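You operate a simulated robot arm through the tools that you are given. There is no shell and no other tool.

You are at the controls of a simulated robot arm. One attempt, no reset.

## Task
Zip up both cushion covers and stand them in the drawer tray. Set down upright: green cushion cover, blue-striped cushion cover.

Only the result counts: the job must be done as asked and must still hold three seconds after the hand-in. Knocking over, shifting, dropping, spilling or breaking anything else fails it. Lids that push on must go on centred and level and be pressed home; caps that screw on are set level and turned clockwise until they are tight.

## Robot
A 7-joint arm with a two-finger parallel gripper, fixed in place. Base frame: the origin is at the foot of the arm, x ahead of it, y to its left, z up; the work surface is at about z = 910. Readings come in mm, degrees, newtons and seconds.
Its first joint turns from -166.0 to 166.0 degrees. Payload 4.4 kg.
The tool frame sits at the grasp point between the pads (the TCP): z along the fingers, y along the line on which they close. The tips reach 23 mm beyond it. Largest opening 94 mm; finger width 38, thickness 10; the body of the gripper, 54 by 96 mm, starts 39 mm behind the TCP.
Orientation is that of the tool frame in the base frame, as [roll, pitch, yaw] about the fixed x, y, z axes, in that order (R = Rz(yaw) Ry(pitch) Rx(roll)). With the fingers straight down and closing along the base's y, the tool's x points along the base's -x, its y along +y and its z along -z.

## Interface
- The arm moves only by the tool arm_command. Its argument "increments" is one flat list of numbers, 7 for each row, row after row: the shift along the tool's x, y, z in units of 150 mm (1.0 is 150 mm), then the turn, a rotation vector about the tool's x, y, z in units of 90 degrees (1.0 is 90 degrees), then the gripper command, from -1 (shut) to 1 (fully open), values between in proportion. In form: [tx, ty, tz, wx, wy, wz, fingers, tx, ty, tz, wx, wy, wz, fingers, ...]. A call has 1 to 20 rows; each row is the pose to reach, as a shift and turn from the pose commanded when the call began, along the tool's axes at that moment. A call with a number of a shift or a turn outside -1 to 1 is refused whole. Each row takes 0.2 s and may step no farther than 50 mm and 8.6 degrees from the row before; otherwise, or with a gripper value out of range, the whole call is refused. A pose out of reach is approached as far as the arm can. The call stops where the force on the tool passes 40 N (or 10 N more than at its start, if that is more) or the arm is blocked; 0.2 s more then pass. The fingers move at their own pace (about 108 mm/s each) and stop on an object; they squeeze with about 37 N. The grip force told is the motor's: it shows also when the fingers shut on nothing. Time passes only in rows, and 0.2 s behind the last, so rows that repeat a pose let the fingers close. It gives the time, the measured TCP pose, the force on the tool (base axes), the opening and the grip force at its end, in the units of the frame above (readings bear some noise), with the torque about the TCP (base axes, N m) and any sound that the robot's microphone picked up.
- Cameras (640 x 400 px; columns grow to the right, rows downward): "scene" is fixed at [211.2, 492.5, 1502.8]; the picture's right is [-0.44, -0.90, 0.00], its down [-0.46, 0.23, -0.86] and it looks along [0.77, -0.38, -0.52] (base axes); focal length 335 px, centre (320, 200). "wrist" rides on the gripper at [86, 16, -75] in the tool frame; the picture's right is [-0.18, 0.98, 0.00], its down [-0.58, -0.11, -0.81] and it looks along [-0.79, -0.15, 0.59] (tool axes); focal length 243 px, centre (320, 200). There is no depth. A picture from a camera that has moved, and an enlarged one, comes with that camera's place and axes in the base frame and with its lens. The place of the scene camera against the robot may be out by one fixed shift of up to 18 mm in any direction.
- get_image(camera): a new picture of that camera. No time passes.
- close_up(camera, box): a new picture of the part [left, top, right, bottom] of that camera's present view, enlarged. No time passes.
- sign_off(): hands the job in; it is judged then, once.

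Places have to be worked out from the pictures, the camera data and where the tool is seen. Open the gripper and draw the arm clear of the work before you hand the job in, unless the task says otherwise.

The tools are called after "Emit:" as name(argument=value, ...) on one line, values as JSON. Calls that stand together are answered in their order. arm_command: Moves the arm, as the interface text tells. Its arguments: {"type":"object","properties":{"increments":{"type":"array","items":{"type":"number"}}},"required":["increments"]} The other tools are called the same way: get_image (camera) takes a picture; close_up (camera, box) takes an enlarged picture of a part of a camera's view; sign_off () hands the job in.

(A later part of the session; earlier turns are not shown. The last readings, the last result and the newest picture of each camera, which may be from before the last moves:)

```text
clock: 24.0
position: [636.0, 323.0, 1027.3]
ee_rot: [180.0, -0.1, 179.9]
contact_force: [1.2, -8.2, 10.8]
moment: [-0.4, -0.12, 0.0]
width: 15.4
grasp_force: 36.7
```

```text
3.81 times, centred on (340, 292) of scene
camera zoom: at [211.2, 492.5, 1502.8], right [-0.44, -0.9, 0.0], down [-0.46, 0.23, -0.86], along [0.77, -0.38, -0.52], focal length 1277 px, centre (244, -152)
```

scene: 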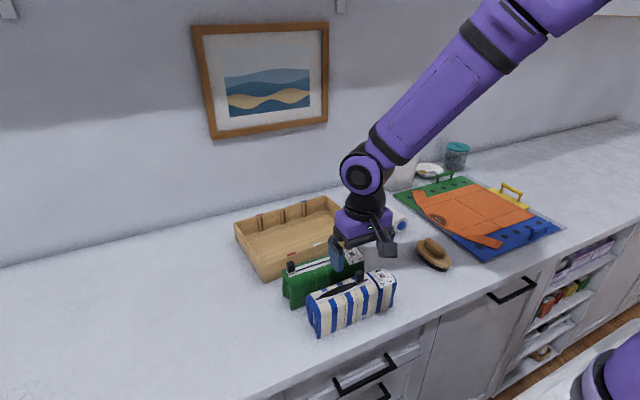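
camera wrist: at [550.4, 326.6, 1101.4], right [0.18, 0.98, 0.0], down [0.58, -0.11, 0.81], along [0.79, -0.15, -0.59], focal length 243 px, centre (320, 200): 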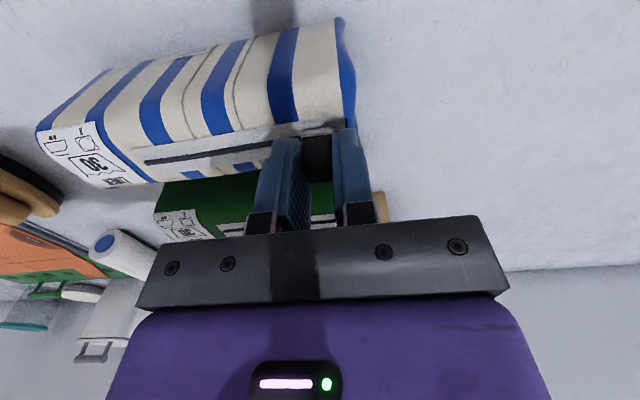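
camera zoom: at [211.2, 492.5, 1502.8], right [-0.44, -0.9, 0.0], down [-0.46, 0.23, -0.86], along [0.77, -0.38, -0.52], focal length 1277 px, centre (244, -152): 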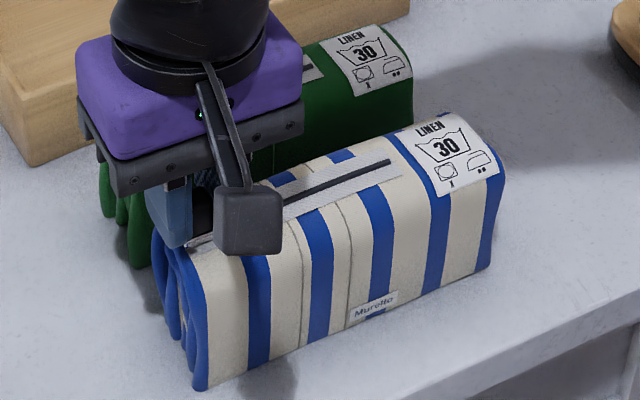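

The cover moved along with it, so the striped zip is fully closed too. I'll release, rise to z≈1102 and move over the middle of the green cover.

Emit:
arm_command(increments=[0, 0, 0, 0, 0, 0, 0.2, 0, 0, 0, 0, 0, 0, 1, 0, 0, 0, 0, 0, 0, 1, 0, 0, -0.15, 0, 0, 0, 1, 0, 0, -0.35, 0, 0, 0, 1, 0, 0, -0.5, 0, 0, 0, 1, -0.14, -0.13, -0.5, 0, 0, 0, 1, -0.28, -0.26, -0.5, 0, 0, 0, 1, -0.42, -0.4, -0.5, 0, 0, 0, 1, -0.573, -0.533, -0.5, 0, 0, 0, 1, -0.573, -0.533, -0.5, 0, 0, 0, 1])

Emit:
get_image(camera="scene")

Emit:
close_up(camera="scene", box=[270, 235, 410, 345])

Emit:
get_image(camera="wrist")

```text
clock: 26.4
position: [722.4, 242.0, 1102.9]
ee_rot: [179.9, 0.0, -180.0]
contact_force: [1.1, -1.1, 0.1]
moment: [0.03, 0.0, 0.0]
width: 94.1
grasp_force: 0.1
```

```text
taken
```

scene: 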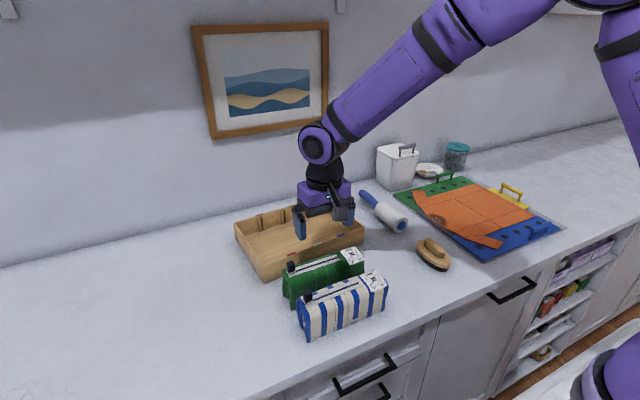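

```text
3.64 times, centred on (340, 290) of scene
camera zoom: at [211.2, 492.5, 1502.8], right [-0.44, -0.9, 0.0], down [-0.46, 0.23, -0.86], along [0.77, -0.38, -0.52], focal length 1219 px, centre (247, -127)
```

zoom: 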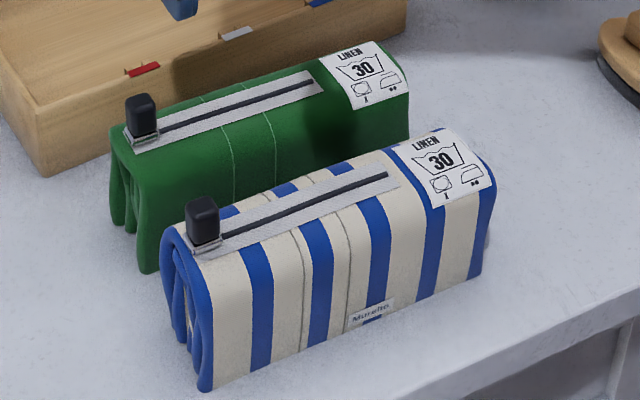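

```text
taken
camera wrist: at [637.7, 258.0, 1177.0], right [0.18, 0.98, 0.0], down [0.58, -0.11, 0.81], along [0.79, -0.15, -0.59], focal length 243 px, centre (320, 200)
```

wrist: 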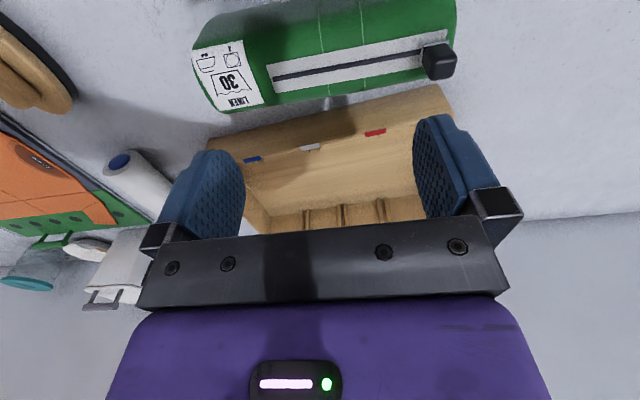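

Both zips are now fully closed. Next I'll turn the wrist −90° about the tool axis, so the fingers close along base x and the camera goes to the label side, away from the knobs.

Emit:
arm_command(increments=[0, 0, 0, 0, 0, -0.09, 1, 0, 0, 0, 0, 0, -0.18, 1, 0, 0, 0, 0, 0, -0.27, 1, 0, 0, 0, 0, 0, -0.36, 1, 0, 0, 0, 0, 0, -0.45, 1, 0, 0, 0, 0, 0, -0.54, 1, 0, 0, 0, 0, 0, -0.63, 1, 0, 0, 0, 0, 0, -0.72, 1, 0, 0, 0, 0, 0, -0.81, 1, 0, 0, 0, 0, 0, -0.9, 1, 0, 0, 0, 0, 0, -0.99, 1, 0, 0, 0, 0, 0, -1, 1, 0, 0, 0, 0, 0, -1, 1])

Emit:
get_image(camera="wrist")

Emit:
get_image(camera="scene")

```text
clock: 29.2
position: [721.7, 241.6, 1101.5]
ee_rot: [180.0, 0.0, -89.9]
contact_force: [0.1, -0.3, -0.4]
moment: [-0.02, 0.02, 0.01]
width: 94.0
grasp_force: 0.1
```

```text
taken
camera wrist: at [707.5, 155.7, 1176.4], right [-0.98, 0.18, 0.0], down [0.11, 0.58, 0.81], along [0.15, 0.79, -0.59], focal length 243 px, centre (320, 200)
```

wrist: 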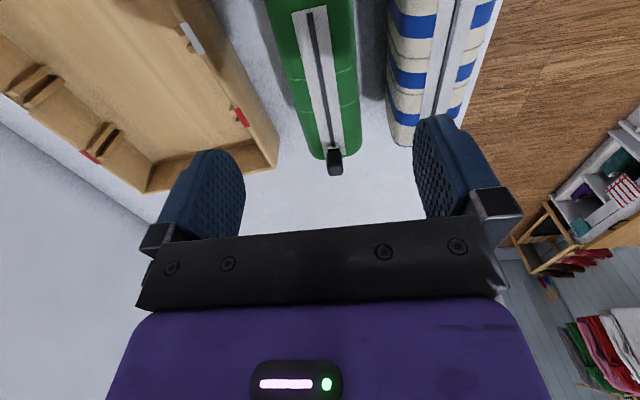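

```text
taken
```

scene: 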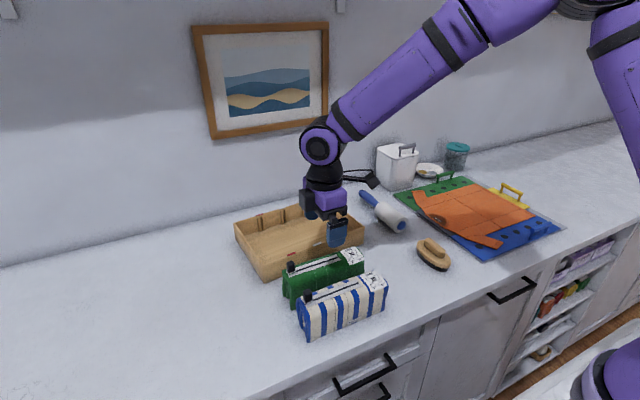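

The turn worked, and the view now looks along the covers. I'll zoom in to measure the green cover's thickness, its centre line and the gap to the striped one.

Emit:
close_up(camera="wrist", box=[240, 0, 500, 190])

Emit:
close_up(camera="wrist", box=[0, 0, 290, 200])

```text
2.11 times, centred on (370, 95) of wrist
camera zoom: at [707.5, 155.7, 1176.4], right [-0.98, 0.18, 0.0], down [0.11, 0.58, 0.81], along [0.15, 0.79, -0.59], focal length 511 px, centre (215, 421)
```

zoom: 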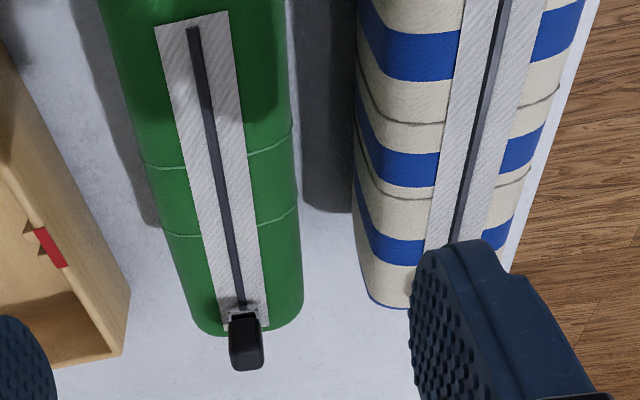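

```text
2.00 times, centred on (145, 100) of wrist
camera zoom: at [707.5, 155.7, 1176.4], right [-0.98, 0.18, 0.0], down [0.11, 0.58, 0.81], along [0.15, 0.79, -0.59], focal length 485 px, centre (670, 400)
```

zoom: 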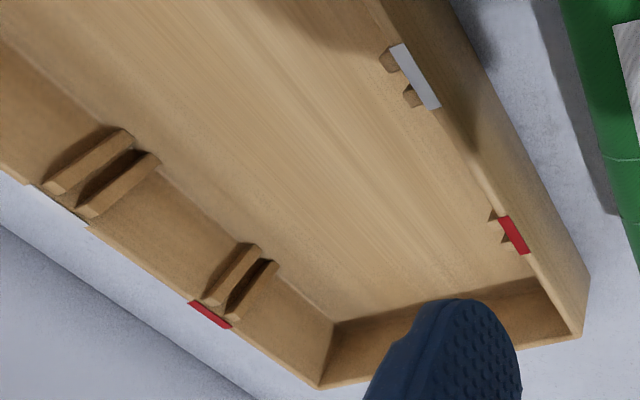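

The green cover spans x≈695–752, so the tool at x≈723.5 is well centred on it. The striped face is at x≈660, which leaves a 35 mm gap for the finger. I'll set the opening to 84 mm and descend so the tips reach z≈961.

Emit:
arm_command(increments=[-0.01, 0, 0.1, 0, 0, 0, 0.787, -0.01, 0, 0.25, 0, 0, 0, 0.787, -0.01, 0, 0.4, 0, 0, 0, 0.787, -0.01, 0, 0.5, 0, 0, 0, 0.787, -0.01, 0, 0.6, 0, 0, 0, 0.787, -0.01, 0, 0.7, 0, 0, 0, 0.787, -0.01, 0, 0.78, 0, 0, 0, 0.787, -0.01, 0, 0.78, 0, 0, 0, 0.787])

Emit:
get_image(camera="wrist")

Emit:
close_up(camera="scene", box=[260, 190, 420, 340])

```text
clock: 31.0
position: [721.1, 245.4, 983.7]
ee_rot: [-179.9, 0.0, -90.0]
contact_force: [-0.1, -0.7, -0.3]
moment: [0.01, 0.02, -0.01]
width: 83.9
grasp_force: 0.0
```

```text
taken
camera wrist: at [707.1, 158.1, 1059.6], right [-0.98, 0.18, 0.0], down [0.11, 0.58, 0.81], along [0.15, 0.79, -0.59], focal length 243 px, centre (320, 200)
```

wrist: 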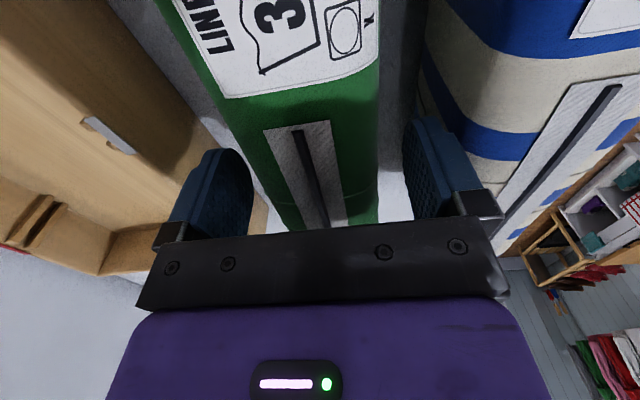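

```text
2.67 times, centred on (340, 265) of scene
camera zoom: at [211.2, 492.5, 1502.8], right [-0.44, -0.9, 0.0], down [-0.46, 0.23, -0.86], along [0.77, -0.38, -0.52], focal length 894 px, centre (267, 27)
```

zoom: 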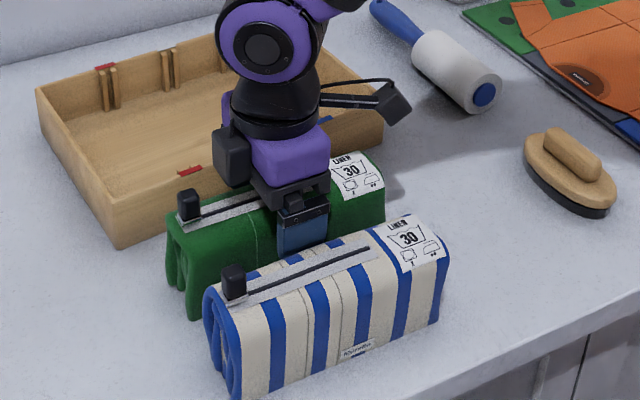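

The fingers straddle the green cover with clearance on both sides, so I'll close on it.

Emit:
arm_command(increments=[0, 0, 0, 0, 0, 0, 0.4, 0, 0, 0, 0, 0, 0, 0, 0, 0, 0, 0, 0, 0, -0.5, 0, 0, 0, 0, 0, 0, -1, 0, 0, 0, 0, 0, 0, -1])

Emit:
get_image(camera="wrist")

Emit:
close_up(camera="scene", box=[260, 190, 420, 340])

```text
clock: 32.2
position: [723.7, 245.3, 985.0]
ee_rot: [180.0, 0.0, -89.9]
contact_force: [2.2, 1.3, -0.1]
moment: [0.02, -0.05, -0.03]
width: 59.6
grasp_force: 36.8
```

```text
taken
camera wrist: at [707.3, 158.1, 1059.6], right [-0.98, 0.18, 0.0], down [0.11, 0.58, 0.81], along [0.15, 0.79, -0.59], focal length 243 px, centre (320, 200)
```

wrist: 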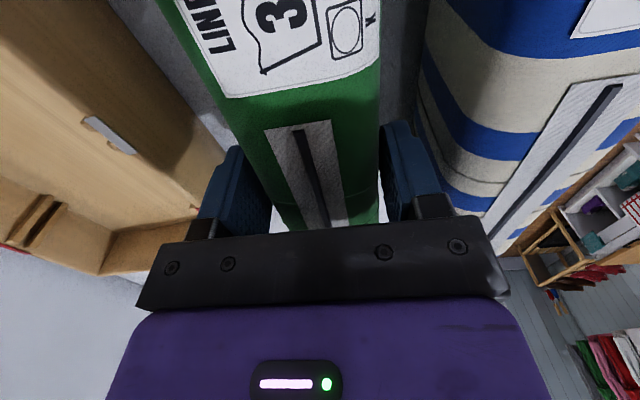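

```text
2.67 times, centred on (340, 265) of scene
camera zoom: at [211.2, 492.5, 1502.8], right [-0.44, -0.9, 0.0], down [-0.46, 0.23, -0.86], along [0.77, -0.38, -0.52], focal length 894 px, centre (267, 27)
```

zoom: 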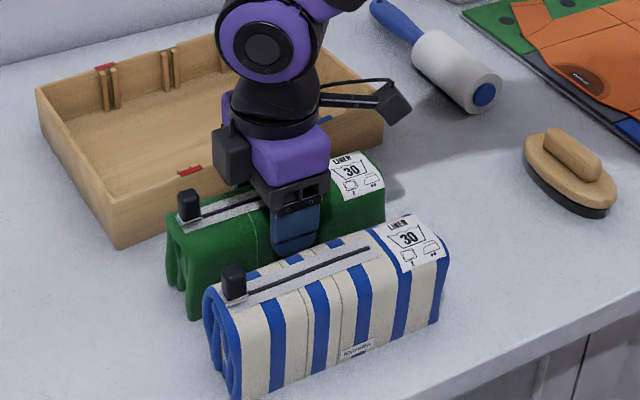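

The green cover is held at 59.6 mm wide. I'll lift it straight up 82 mm and check that the grasp holds.

Emit:
arm_command(increments=[0, 0, -0.04, 0, 0, 0, -1, 0, 0, -0.1, 0, 0, 0, -1, 0, 0, -0.18, 0, 0, 0, -1, 0, 0, -0.27, 0, 0, 0, -1, 0, 0, -0.36, 0, 0, 0, -1, 0, 0, -0.45, 0, 0, 0, -1, 0, 0, -0.55, 0, 0, 0, -1, 0, 0, -0.55, 0, 0, 0, -1])

Emit:
get_image(camera="wrist")

Emit:
get_image(camera="scene")

```text
clock: 34.0
position: [722.1, 247.8, 1066.6]
ee_rot: [-180.0, 0.0, -89.9]
contact_force: [0.3, 0.5, -3.1]
moment: [0.01, -0.04, -0.01]
width: 59.6
grasp_force: 37.5
```

```text
taken
camera wrist: at [706.3, 159.4, 1141.9], right [-0.98, 0.18, 0.0], down [0.11, 0.58, 0.81], along [0.15, 0.79, -0.59], focal length 243 px, centre (320, 200)
```

wrist: 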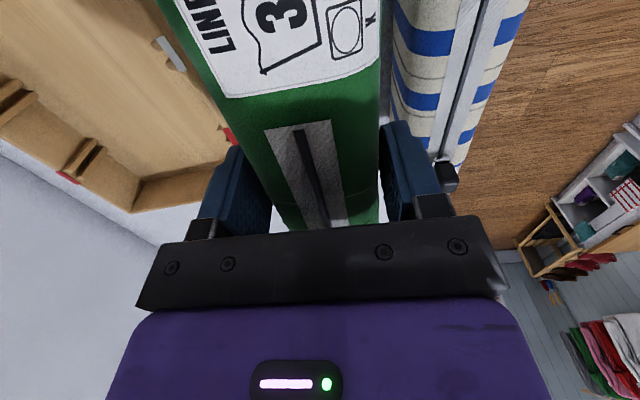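

```text
taken
```

scene: 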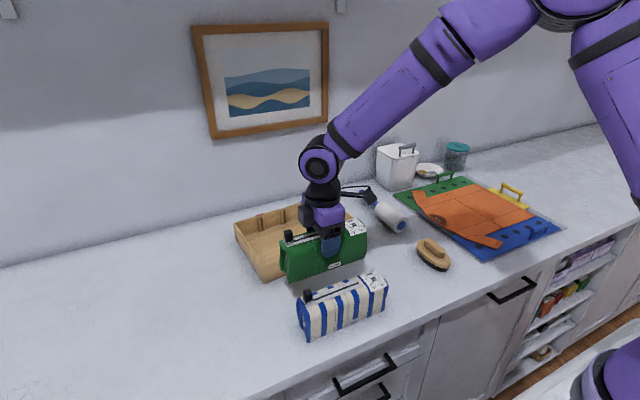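

The green cover is lifted level and weighs about 3 N. Its bottom is at z≈992, above the rim at 966. I'll carry it over the tray toward (950, 193), adding the tray's 5° of yaw on the way.

Emit:
arm_command(increments=[0.03, -0.12, -0.02, 0, 0, -0.005, -1, 0.07, -0.28, -0.04, 0, 0, -0.015, -1, 0.11, -0.44, -0.06, 0, 0, -0.025, -1, 0.15, -0.6, -0.06, 0, 0, -0.035, -1, 0.19, -0.76, -0.06, 0, 0, -0.045, -1, 0.22, -0.9, -0.06, 0, 0, -0.055, -1, 0.22, -0.9, -0.06, 0, 0, -0.055, -1])

Emit:
get_image(camera="wrist")

Emit:
get_image(camera="scene")

```text
clock: 35.6
position: [856.8, 211.8, 1073.5]
ee_rot: [179.9, 0.0, -84.9]
contact_force: [-0.3, -0.1, -2.7]
moment: [0.0, 0.0, -0.05]
width: 59.5
grasp_force: 37.1
```

```text
taken
camera wrist: at [849.9, 123.8, 1149.2], right [-1.0, 0.1, 0.0], down [0.06, 0.59, 0.81], along [0.08, 0.8, -0.59], focal length 243 px, centre (320, 200)
```

wrist: 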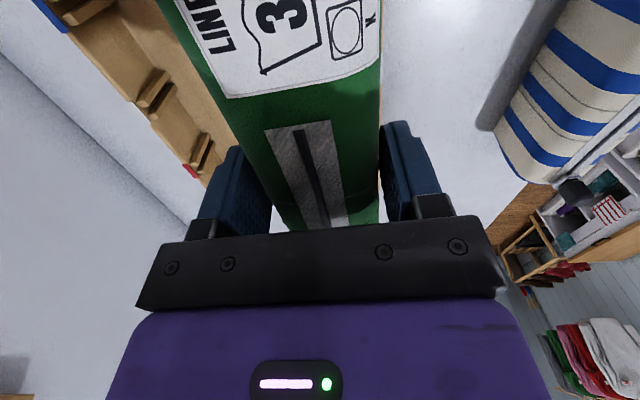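

```text
taken
```

scene: 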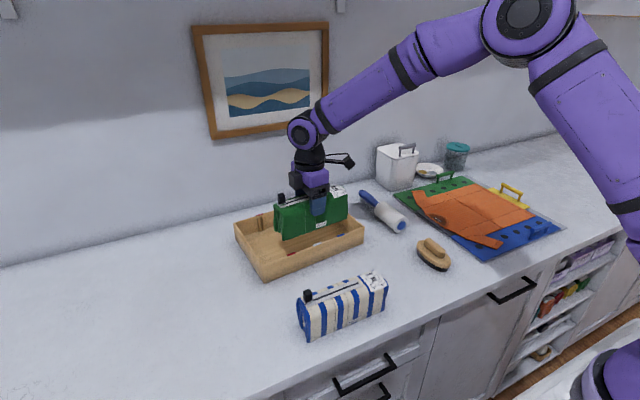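

The cover is over the tray, with the tool at about (858, 211). I'll move the remaining ~92 mm to (950, 193) while staying high, then check the reach and the clearances.

Emit:
arm_command(increments=[0.035, -0.12, 0, 0, 0, 0, -1, 0.07, -0.24, 0, 0, 0, 0, -1, 0.105, -0.36, 0, 0, 0, 0, -1, 0.14, -0.48, 0, 0, 0, 0, -1, 0.179, -0.602, 0, 0, 0, 0, -1, 0.179, -0.602, 0, 0, 0, 0, -1])

Emit:
get_image(camera="wrist")

Emit:
close_up(camera="scene", box=[220, 130, 400, 300])

```text
clock: 37.0
position: [948.1, 194.8, 1075.6]
ee_rot: [180.0, 0.0, -85.0]
contact_force: [0.0, -0.1, -2.2]
moment: [0.01, -0.03, 0.01]
width: 59.6
grasp_force: 36.7
```

```text
taken
camera wrist: at [941.6, 105.9, 1150.1], right [-1.0, 0.1, 0.0], down [0.06, 0.59, 0.81], along [0.08, 0.8, -0.59], focal length 243 px, centre (320, 200)
```

wrist: 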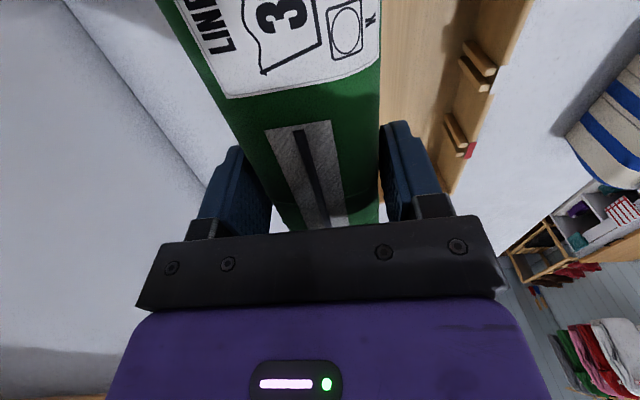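

```text
2.35 times, centred on (310, 215) of scene
camera zoom: at [211.2, 492.5, 1502.8], right [-0.44, -0.9, 0.0], down [-0.46, 0.23, -0.86], along [0.77, -0.38, -0.52], focal length 789 px, centre (344, 165)
```

zoom: 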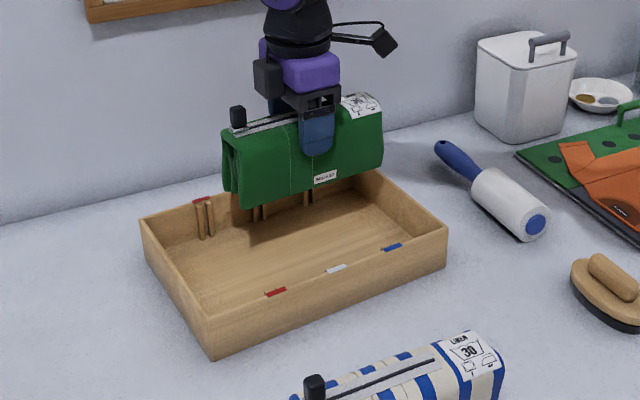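

The tool is at (950, 193). That leaves about 20 mm clear to the back ribs and about 18 mm to the end wall. I'll lower it 68 mm, stopping just above the tray floor.

Emit:
arm_command(increments=[0, 0, 0.08, 0, 0, 0, -1, 0, 0, 0.16, 0, 0, 0, -1, 0, 0, 0.24, 0, 0, 0, -1, 0, 0, 0.32, 0, 0, 0, -1, 0, 0, 0.4, 0, 0, 0, -1, 0, 0, 0.453, 0, 0, 0, -1, 0, 0, 0.453, 0, 0, 0, -1])

Emit:
get_image(camera="wrist")

Emit:
close_up(camera="scene", box=[220, 150, 380, 290])

```text
clock: 38.6
position: [948.2, 195.0, 1008.0]
ee_rot: [180.0, 0.0, -85.1]
contact_force: [0.5, 0.4, -3.8]
moment: [-0.03, -0.01, 0.01]
width: 59.8
grasp_force: 36.4
```

```text
taken
camera wrist: at [941.3, 106.0, 1082.6], right [-1.0, 0.1, 0.0], down [0.06, 0.59, 0.81], along [0.08, 0.8, -0.59], focal length 243 px, centre (320, 200)
```

wrist: 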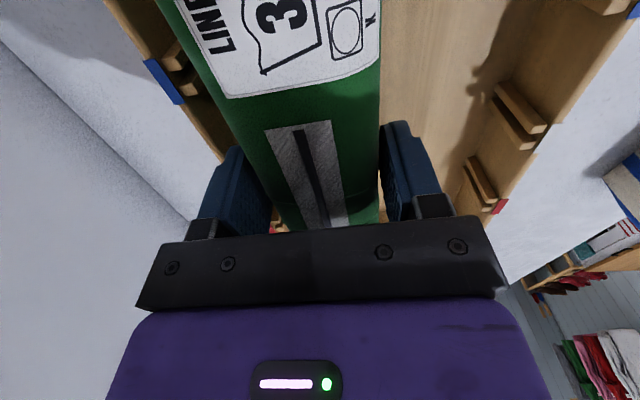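

```text
2.86 times, centred on (300, 220) of scene
camera zoom: at [211.2, 492.5, 1502.8], right [-0.44, -0.9, 0.0], down [-0.46, 0.23, -0.86], along [0.77, -0.38, -0.52], focal length 958 px, centre (377, 143)
```

zoom: 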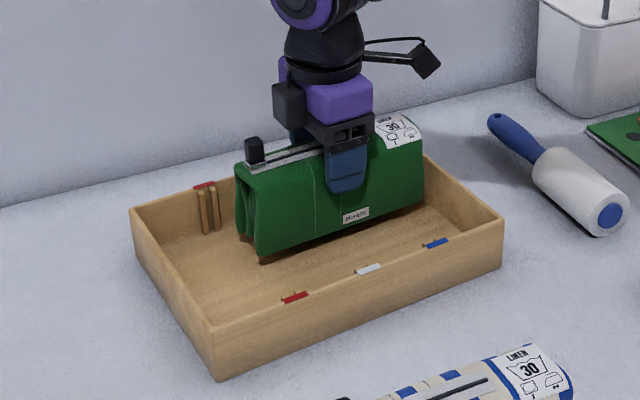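

The cover is inside the tray and clear of the walls and ribs, with its bottom at about 933. I'll lower gently in small steps, watching the force for floor contact.

Emit:
arm_command(increments=[0, 0, 0.02, 0, 0, 0, -1, 0, 0, 0.04, 0, 0, 0, -1, 0, 0, 0.06, 0, 0, 0, -1, 0, 0, 0.07, 0, 0, 0, -1])

```text
clock: 39.6
position: [949.2, 193.0, 996.1]
ee_rot: [180.0, 0.1, -85.0]
contact_force: [0.0, 0.4, -3.1]
moment: [-0.02, 0.02, 0.01]
width: 59.6
grasp_force: 36.9
```

There's no contact yet, with the bottom at about 922. I'll continue in 1 mm steps.

Emit:
arm_command(increments=[0, 0, 0.007, 0, 0, 0, -1, 0, 0, 0.013, 0, 0, 0, -1, 0, 0, 0.02, 0, 0, 0, -1])

```text
clock: 40.4
position: [948.1, 192.5, 992.1]
ee_rot: [-180.0, 0.0, -85.0]
contact_force: [-0.7, 0.6, -2.9]
moment: [-0.02, -0.01, 0.02]
width: 59.7
grasp_force: 36.8
```

Still no contact (z force −2.9, only the cover's weight). I'll continue in small steps.

Emit:
arm_command(increments=[0, 0, 0.006, 0, 0, 0, -1, 0, 0, 0.012, 0, 0, 0, -1])

```text
clock: 41.0
position: [948.2, 194.3, 992.2]
ee_rot: [-180.0, 0.0, -85.2]
contact_force: [-0.5, -1.3, -3.4]
moment: [0.0, 0.02, 0.03]
width: 59.7
grasp_force: 37.3
```

Emit:
arm_command(increments=[0, 0, 0.006, 0, 0, 0, -1, 0, 0, 0.012, 0, 0, 0, -1])

Emit:
close_up(camera="scene", box=[240, 180, 360, 280])

```text
clock: 41.6
position: [949.3, 192.8, 990.9]
ee_rot: [-179.9, 0.1, -85.1]
contact_force: [1.5, -0.9, -0.7]
moment: [0.07, 0.03, 0.03]
width: 60.0
grasp_force: 37.2
```

```text
4.00 times, centred on (300, 230) of scene
camera zoom: at [211.2, 492.5, 1502.8], right [-0.44, -0.9, 0.0], down [-0.46, 0.23, -0.86], along [0.77, -0.38, -0.52], focal length 1341 px, centre (400, 80)
```

zoom: 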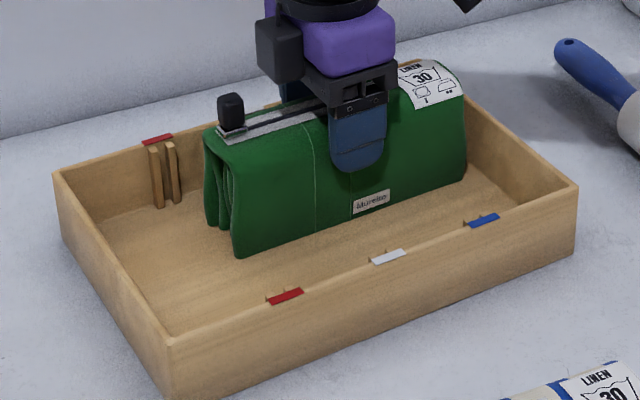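

The weight has transferred (z force −0.7), so the cover is on the tray floor. I'll lower a hair more and open the fingers gently.

Emit:
arm_command(increments=[0, 0, 0.002, 0, 0, 0, -1, 0, 0, 0.002, 0, 0, 0, 0.3, 0, 0, 0.002, 0, 0, 0, 0.4, 0, 0, 0.002, 0, 0, 0, 0.6, 0, 0, 0.002, 0, 0, 0, 0.6])

Emit:
get_image(camera="wrist")

Emit:
close_up(camera="scene", box=[240, 180, 360, 280])

```text
clock: 42.8
position: [947.0, 193.0, 990.8]
ee_rot: [-180.0, 0.0, -85.0]
contact_force: [0.7, -1.0, -0.6]
moment: [0.01, -0.02, -0.01]
width: 75.1
grasp_force: 0.1
```

```text
taken
camera wrist: at [941.1, 105.2, 1065.4], right [-1.0, 0.1, 0.0], down [0.06, 0.59, 0.81], along [0.08, 0.8, -0.59], focal length 243 px, centre (320, 200)
```

wrist: 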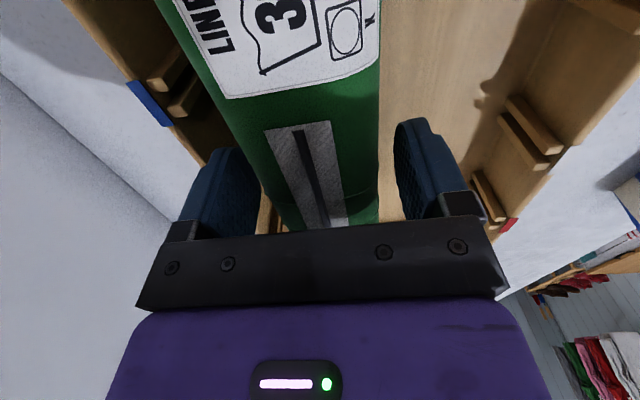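

```text
4.00 times, centred on (300, 230) of scene
camera zoom: at [211.2, 492.5, 1502.8], right [-0.44, -0.9, 0.0], down [-0.46, 0.23, -0.86], along [0.77, -0.38, -0.52], focal length 1341 px, centre (400, 80)
```

zoom: 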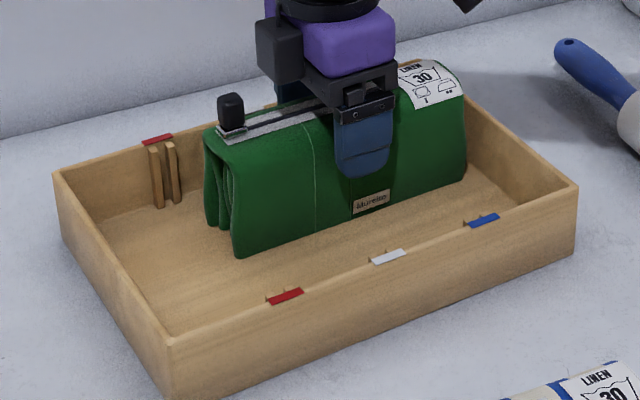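

The green cover is standing in the tray, released. I'll rise straight up and head back toward the striped cover.

Emit:
arm_command(increments=[0, 0, -0.05, 0, 0, 0, 0.6, 0, 0, -0.15, 0, 0, 0, 0.6, 0, 0, -0.3, 0, 0, 0, 0.6, 0, 0, -0.45, 0, 0, 0, 0.6, 0, 0, -0.7, 0, 0, 0, 0.6, -0.06, 0.2, -0.7, 0, 0, 0, 0.787, -0.11, 0.4, -0.7, 0, 0, 0, 0.787, -0.16, 0.6, -0.7, 0, 0, 0.02, 0.787, -0.21, 0.8, -0.7, 0, 0, 0.04, 0.787, -0.26, 1.0, -0.7, 0, 0, 0.055, 0.787, -0.26, 1.0, -0.7, 0, 0, 0.055, 0.787])

Emit:
get_image(camera="scene")

```text
clock: 45.2
position: [796.1, 221.0, 1095.1]
ee_rot: [-180.0, 0.0, -89.9]
contact_force: [-0.2, -0.2, -0.5]
moment: [-0.02, -0.02, 0.0]
width: 83.9
grasp_force: 0.1
```

```text
taken
```

scene: 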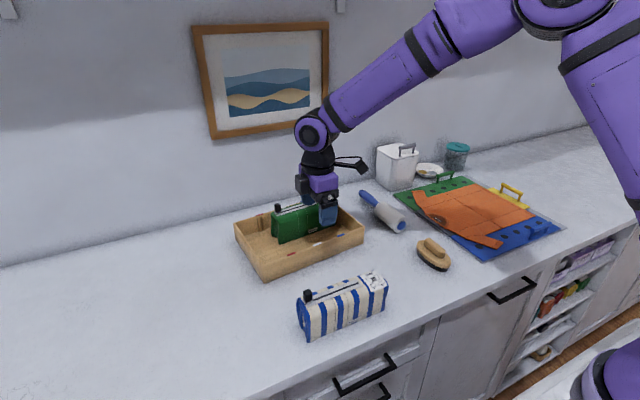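

Next I'll continue back over the striped cover for a close view.

Emit:
arm_command(increments=[-0.04, 0.22, 0, 0, 0, 0, 0.787, -0.08, 0.44, 0, 0, 0, 0, 0.787, -0.12, 0.66, 0, 0, 0, 0, 0.787, -0.15, 0.85, 0, 0, 0, 0, 0.787, -0.17, 1.0, 0, 0, 0, 0, 0.787, -0.17, 1.0, 0, 0, 0, 0, 0.787])

Emit:
get_image(camera="wrist")

Emit:
close_up(camera="wrist", box=[200, 0, 500, 200])

Emit:
close_up(camera="scene", box=[220, 170, 400, 350])

```text
clock: 46.6
position: [645.8, 244.1, 1094.4]
ee_rot: [-180.0, -0.1, -89.9]
contact_force: [0.3, 0.3, 0.5]
moment: [0.01, 0.01, 0.0]
width: 83.9
grasp_force: 0.1
```

```text
taken
camera wrist: at [631.3, 158.0, 1168.5], right [-0.98, 0.18, 0.0], down [0.11, 0.58, 0.81], along [0.15, 0.79, -0.59], focal length 243 px, centre (320, 200)
```

wrist: 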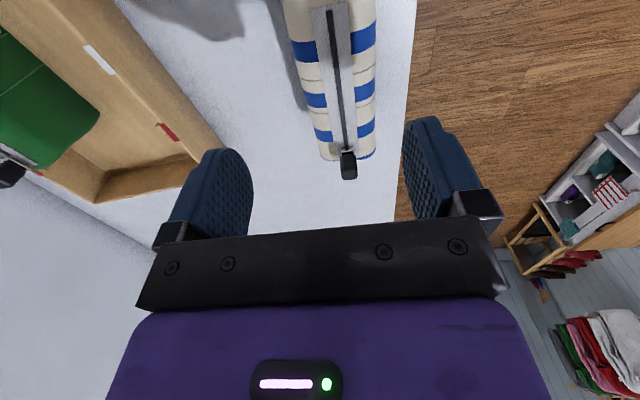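

```text
2.00 times, centred on (350, 100) of wrist
camera zoom: at [631.3, 158.0, 1168.5], right [-0.98, 0.18, 0.0], down [0.11, 0.58, 0.81], along [0.15, 0.79, -0.59], focal length 485 px, centre (260, 400)
```

zoom: 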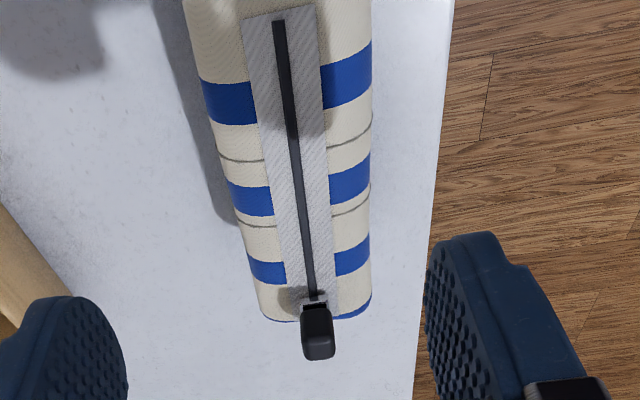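

```text
2.22 times, centred on (310, 260) of scene
camera zoom: at [211.2, 492.5, 1502.8], right [-0.44, -0.9, 0.0], down [-0.46, 0.23, -0.86], along [0.77, -0.38, -0.52], focal length 745 px, centre (342, 67)
```

zoom: 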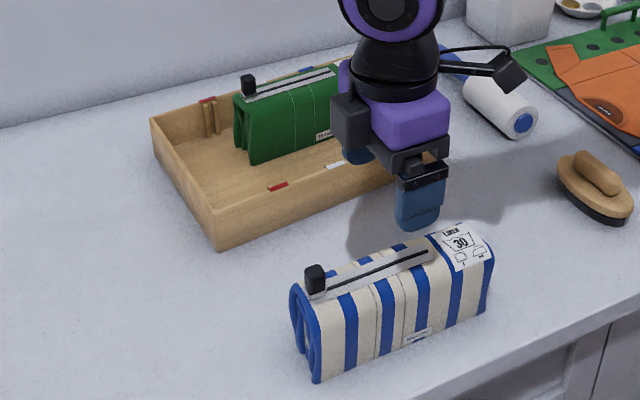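

The striped cover is centred at x≈634.5, spans y≈157–333 and lies along y. I'll shift 13 mm and descend to the same grasp height, tips at z≈961.

Emit:
arm_command(increments=[-0.006, 0.085, 0.0, 0, 0, 0, 0.787, -0.006, 0.085, 0.15, 0, 0, 0, 0.787, -0.006, 0.085, 0.3, 0, 0, 0, 0.787, -0.006, 0.085, 0.42, 0, 0, 0, 0.787, -0.006, 0.085, 0.54, 0, 0, 0, 0.787, -0.006, 0.085, 0.65, 0, 0, 0, 0.787, -0.006, 0.085, 0.726, 0, 0, 0, 0.787, -0.006, 0.085, 0.726, 0, 0, 0, 0.787])

Emit:
get_image(camera="wrist")

Emit:
close_up(camera="scene", box=[250, 200, 420, 350])

```text
clock: 48.4
position: [632.7, 245.8, 987.4]
ee_rot: [-180.0, 0.0, -90.1]
contact_force: [-0.3, -0.2, 0.5]
moment: [0.02, -0.02, 0.02]
width: 83.5
grasp_force: 0.1
```

```text
taken
camera wrist: at [618.2, 158.3, 1061.5], right [-0.98, 0.18, 0.0], down [0.11, 0.58, 0.81], along [0.15, 0.79, -0.59], focal length 243 px, centre (320, 200)
```

wrist: 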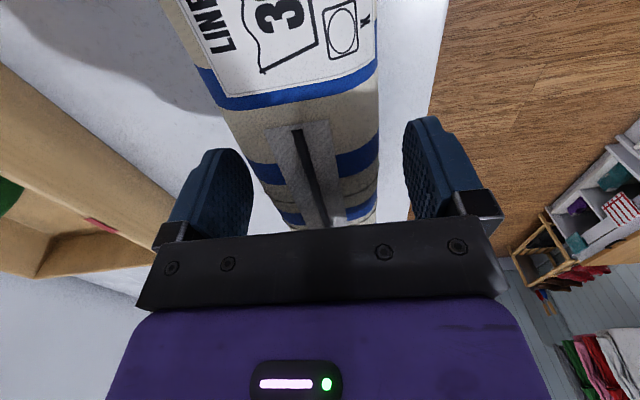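

```text
2.67 times, centred on (335, 275) of scene
camera zoom: at [211.2, 492.5, 1502.8], right [-0.44, -0.9, 0.0], down [-0.46, 0.23, -0.86], along [0.77, -0.38, -0.52], focal length 894 px, centre (280, 0)
```

zoom: 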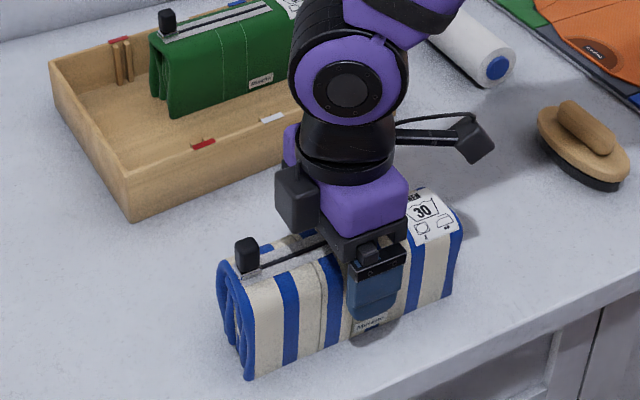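

Straddling the striped cover cleanly; I'll close on it and lift.

Emit:
arm_command(increments=[0, 0, 0, 0, 0, 0, 0.4, 0, 0, 0, 0, 0, 0, 0, 0, 0, 0, 0, 0, 0, -0.5, 0, 0, 0, 0, 0, 0, -1, 0, 0, 0, 0, 0, 0, -1, 0, 0, -0.03, 0, 0, 0, -1, 0, 0, -0.08, 0, 0, 0, -1, 0, 0, -0.16, 0, 0, 0, -1, 0, 0, -0.25, 0, 0, 0, -1, 0, 0, -0.34, 0, 0, 0, -1, 0, 0, -0.44, 0, 0, 0, -1, 0, 0, -0.55, 0, 0, 0, -1, 0, 0, -0.6, 0, 0, 0, -1, 0, 0, -0.6, 0, 0, 0, -1])

Emit:
get_image(camera="wrist")

Emit:
close_up(camera="scene", box=[220, 170, 420, 350])

```text
clock: 51.4
position: [634.7, 246.0, 1074.6]
ee_rot: [180.0, 0.0, -90.0]
contact_force: [1.1, 0.4, -3.3]
moment: [0.01, -0.02, 0.01]
width: 59.4
grasp_force: 36.9
```

```text
taken
camera wrist: at [619.5, 158.6, 1150.3], right [-0.98, 0.18, 0.0], down [0.11, 0.58, 0.81], along [0.15, 0.79, -0.59], focal length 243 px, centre (320, 200)
```

wrist: 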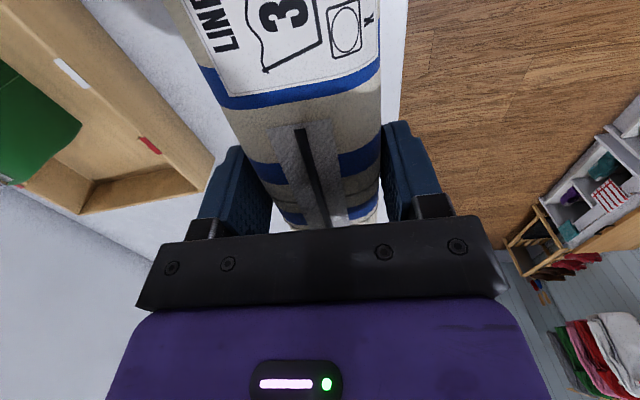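

```text
2.22 times, centred on (320, 260) of scene
camera zoom: at [211.2, 492.5, 1502.8], right [-0.44, -0.9, 0.0], down [-0.46, 0.23, -0.86], along [0.77, -0.38, -0.52], focal length 745 px, centre (320, 67)
```

zoom: 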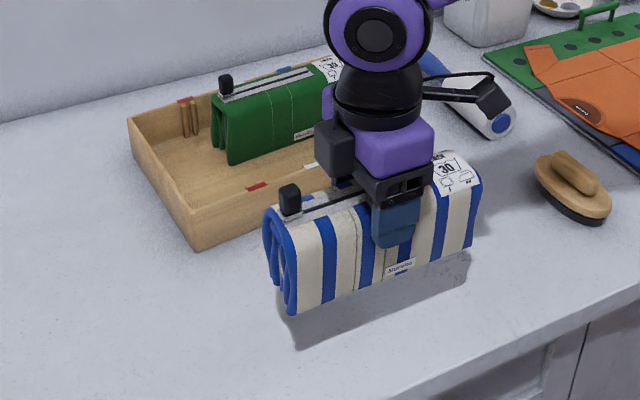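

The striped cover is lifted (about 3 N) with its bottom at z≈1000. I'll carry it toward the front half of the tray, target about (873, 186) with 5° of yaw, starting with the first leg.

Emit:
arm_command(increments=[0.03, -0.12, 0, 0, 0, -0.005, -1, 0.07, -0.28, 0, 0, 0, -0.015, -1, 0.11, -0.44, 0, 0, 0, -0.025, -1, 0.15, -0.6, 0, 0, 0, -0.035, -1, 0.19, -0.76, 0, 0, 0, -0.045, -1, 0.24, -0.92, 0, 0, 0, -0.055, -1, 0.24, -0.92, 0, 0, 0, -0.055, -1])

Emit:
get_image(camera="wrist")

Emit:
get_image(camera="scene")

```text
clock: 53.0
position: [771.5, 209.5, 1076.2]
ee_rot: [179.9, 0.0, -85.0]
contact_force: [0.2, 0.5, -3.3]
moment: [-0.02, 0.01, -0.02]
width: 59.6
grasp_force: 37.3
```

```text
taken
camera wrist: at [764.6, 120.5, 1151.0], right [-1.0, 0.1, 0.0], down [0.06, 0.59, 0.81], along [0.08, 0.8, -0.59], focal length 243 px, centre (320, 200)
```

wrist: 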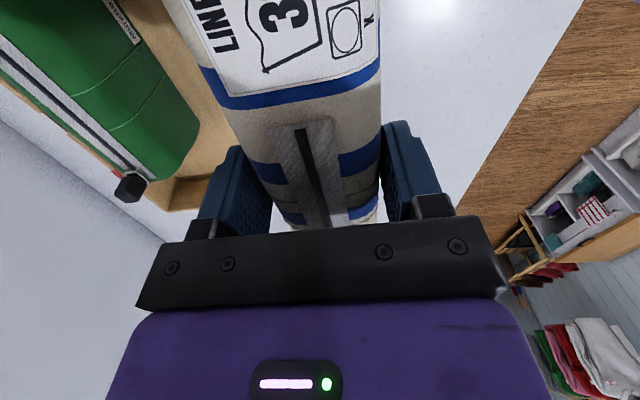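

```text
taken
```

scene: 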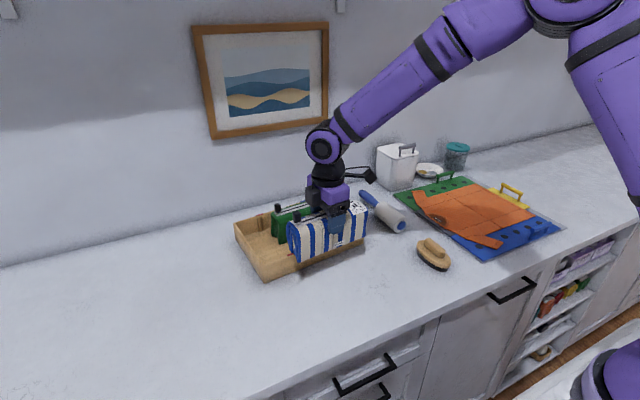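

The tool is at about (773, 208). I'll go the remaining ~97 mm along the tray's depth axis while staying high.

Emit:
arm_command(increments=[0.04, -0.13, 0, 0, 0, 0, -1, 0.08, -0.26, 0, 0, 0, 0, -1, 0.12, -0.39, 0, 0, 0, 0, -1, 0.16, -0.52, 0, 0, 0, 0, -1, 0.2, -0.6, 0, 0, 0, 0, -1, 0.2, -0.649, 0, 0, 0, 0, -1, 0.2, -0.649, 0, 0, 0, 0, -1])

Emit:
get_image(camera="wrist")

Emit:
close_up(camera="scene", box=[220, 150, 400, 300])

Emit:
close_up(camera="wrist", box=[60, 0, 300, 220])

Emit:
close_up(camera="wrist", box=[340, 0, 560, 220])

```text
clock: 54.6
position: [871.2, 188.7, 1076.6]
ee_rot: [180.0, 0.0, -85.1]
contact_force: [0.0, -0.1, -2.5]
moment: [0.01, 0.01, -0.02]
width: 59.5
grasp_force: 36.8
```

```text
taken
camera wrist: at [864.5, 99.7, 1152.1], right [-1.0, 0.1, 0.0], down [0.06, 0.59, 0.81], along [0.08, 0.8, -0.59], focal length 243 px, centre (320, 200)
```

wrist: 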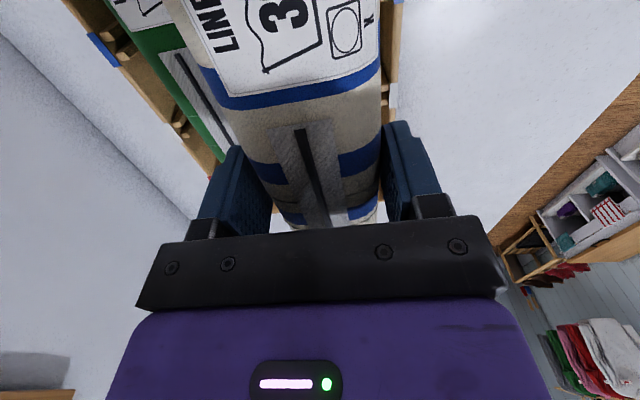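

```text
2.67 times, centred on (310, 225) of scene
camera zoom: at [211.2, 492.5, 1502.8], right [-0.44, -0.9, 0.0], down [-0.46, 0.23, -0.86], along [0.77, -0.38, -0.52], focal length 894 px, centre (347, 133)
```

zoom: 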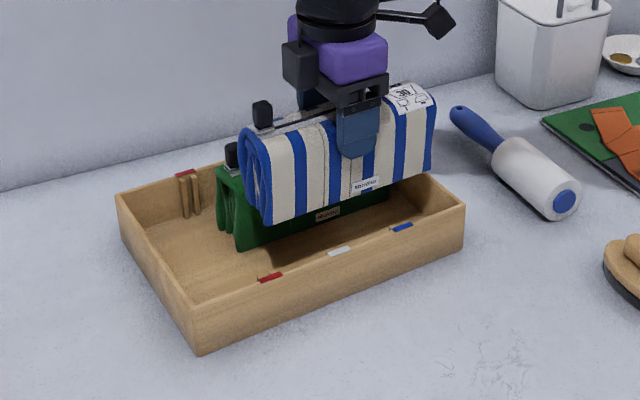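

```text
1.82 times, centred on (180, 110) of wrist
camera zoom: at [864.5, 99.7, 1152.1], right [-1.0, 0.1, 0.0], down [0.06, 0.59, 0.81], along [0.08, 0.8, -0.59], focal length 441 px, centre (574, 364)
```

zoom: 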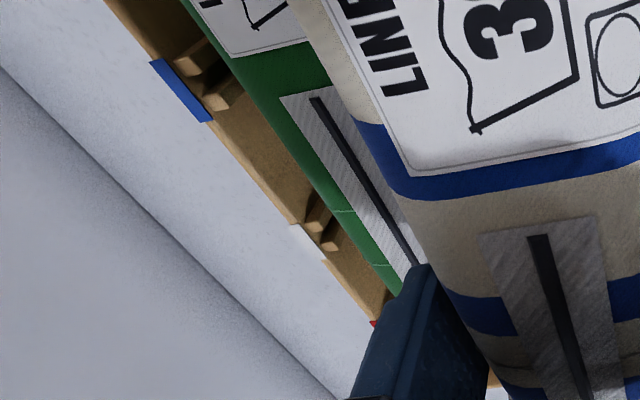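

```text
1.82 times, centred on (450, 110) of wrist
camera zoom: at [864.5, 99.7, 1152.1], right [-1.0, 0.1, 0.0], down [0.06, 0.59, 0.81], along [0.08, 0.8, -0.59], focal length 441 px, centre (84, 364)
```

zoom: 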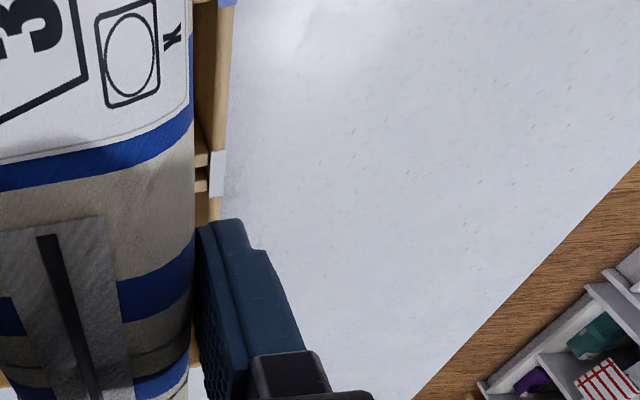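

The blue marker, ribs and rim are visible on both sides. The cover has about 14 mm to the front ribs and about 17 mm to the green cover. I'll shift 3 mm toward the front to leave the finger more room, then lower 72 mm.

Emit:
arm_command(increments=[0, 0.02, 0.0, 0, 0, 0, -1, 0, 0.02, 0.08, 0, 0, 0, -1, 0, 0.02, 0.16, 0, 0, 0, -1, 0, 0.02, 0.24, 0, 0, 0, -1, 0, 0.02, 0.32, 0, 0, 0, -1, 0, 0.02, 0.4, 0, 0, 0, -1, 0, 0.02, 0.48, 0, 0, 0, -1, 0, 0.02, 0.48, 0, 0, 0, -1])

Emit:
get_image(camera="wrist")

Emit:
close_up(camera="scene", box=[230, 170, 380, 290])

```text
clock: 56.4
position: [867.8, 187.5, 1005.3]
ee_rot: [180.0, 0.0, -85.1]
contact_force: [0.1, 0.8, -2.9]
moment: [-0.01, -0.03, -0.02]
width: 59.6
grasp_force: 36.3
```

```text
taken
camera wrist: at [860.7, 99.1, 1079.3], right [-1.0, 0.1, 0.0], down [0.06, 0.59, 0.81], along [0.08, 0.8, -0.59], focal length 243 px, centre (320, 200)
```

wrist: 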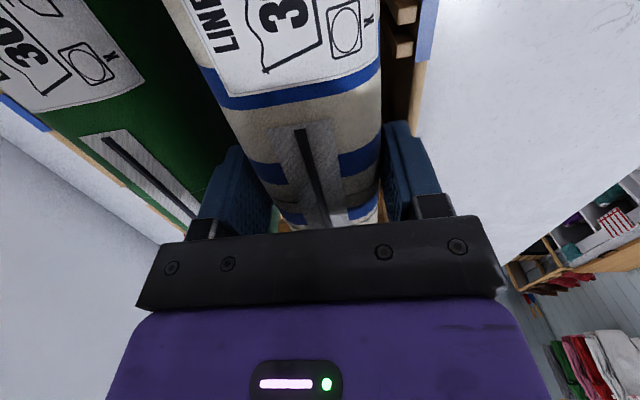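

```text
3.33 times, centred on (305, 230) of scene
camera zoom: at [211.2, 492.5, 1502.8], right [-0.44, -0.9, 0.0], down [-0.46, 0.23, -0.86], along [0.77, -0.38, -0.52], focal length 1118 px, centre (370, 100)
```

zoom: 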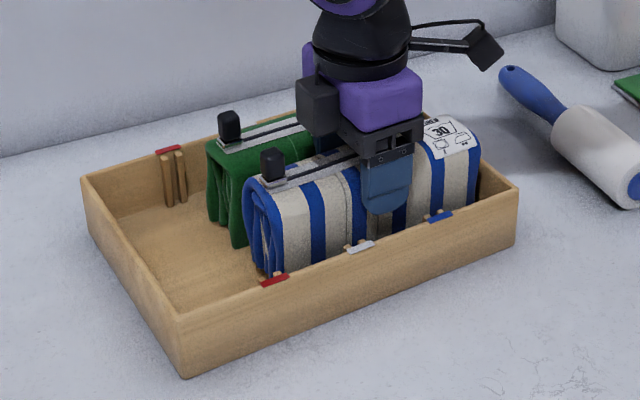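

It's seated between the green cover and the front ribs with visible gaps on both sides, and its bottom is at about 928. I'll lower gently toward the floor.

Emit:
arm_command(increments=[0, 0, 0.015, 0, 0, 0, -1, 0, 0, 0.03, 0, 0, 0, -1, 0, 0, 0.045, 0, 0, 0, -1, 0, 0, 0.053, 0, 0, 0, -1])

```text
clock: 57.4
position: [868.3, 188.2, 995.6]
ee_rot: [-180.0, 0.0, -85.2]
contact_force: [0.9, 0.2, -3.3]
moment: [-0.03, -0.01, 0.0]
width: 59.6
grasp_force: 37.1
```

No contact yet. I'll continue with steps of about 1 mm.

Emit:
arm_command(increments=[0, 0, 0.006, 0, 0, 0, -1, 0, 0, 0.013, 0, 0, 0, -1])

```text
clock: 58.0
position: [868.8, 187.7, 994.7]
ee_rot: [-179.9, 0.0, -85.1]
contact_force: [1.3, 0.4, -3.6]
moment: [0.01, 0.01, -0.01]
width: 59.3
grasp_force: 36.8
```

Emit:
arm_command(increments=[0, 0, 0.006, 0, 0, 0, -1, 0, 0, 0.012, 0, 0, 0, -1])

```text
clock: 58.6
position: [868.6, 188.3, 993.5]
ee_rot: [-180.0, 0.0, -85.2]
contact_force: [0.4, -0.2, -1.1]
moment: [0.18, 0.07, 0.04]
width: 59.6
grasp_force: 37.0
```

Contact is starting: z force −1.1 and a small moment, so one edge touched first. I'll go 0.4 mm lower, then open slightly so the inner finger stays clear of the green cover.

Emit:
arm_command(increments=[0, 0, 0.003, 0, 0, 0, -1, 0, 0, 0.003, 0, 0, 0, -1])

Emit:
close_up(camera="wrist", box=[120, 60, 460, 260])

Emit:
close_up(camera="scene", box=[230, 170, 380, 290])

```text
clock: 59.2
position: [868.2, 186.5, 992.8]
ee_rot: [-180.0, 0.0, -84.9]
contact_force: [1.8, 0.7, 6.5]
moment: [-0.1, 0.17, -0.05]
width: 59.6
grasp_force: 37.1
```

```text
1.88 times, centred on (290, 160) of wrist
camera zoom: at [861.2, 99.5, 1067.6], right [-1.0, 0.1, 0.0], down [0.06, 0.59, 0.81], along [0.08, 0.8, -0.59], focal length 457 px, centre (376, 275)
```

zoom: 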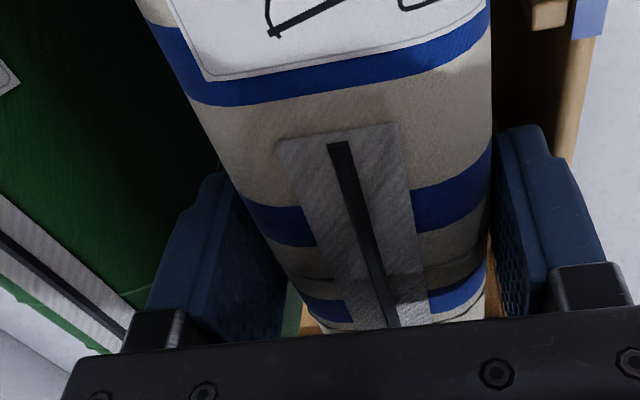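

```text
3.33 times, centred on (305, 230) of scene
camera zoom: at [211.2, 492.5, 1502.8], right [-0.44, -0.9, 0.0], down [-0.46, 0.23, -0.86], along [0.77, -0.38, -0.52], focal length 1118 px, centre (370, 100)
```

zoom: 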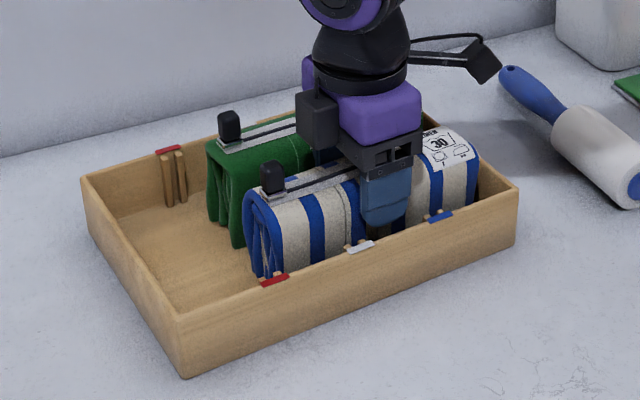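

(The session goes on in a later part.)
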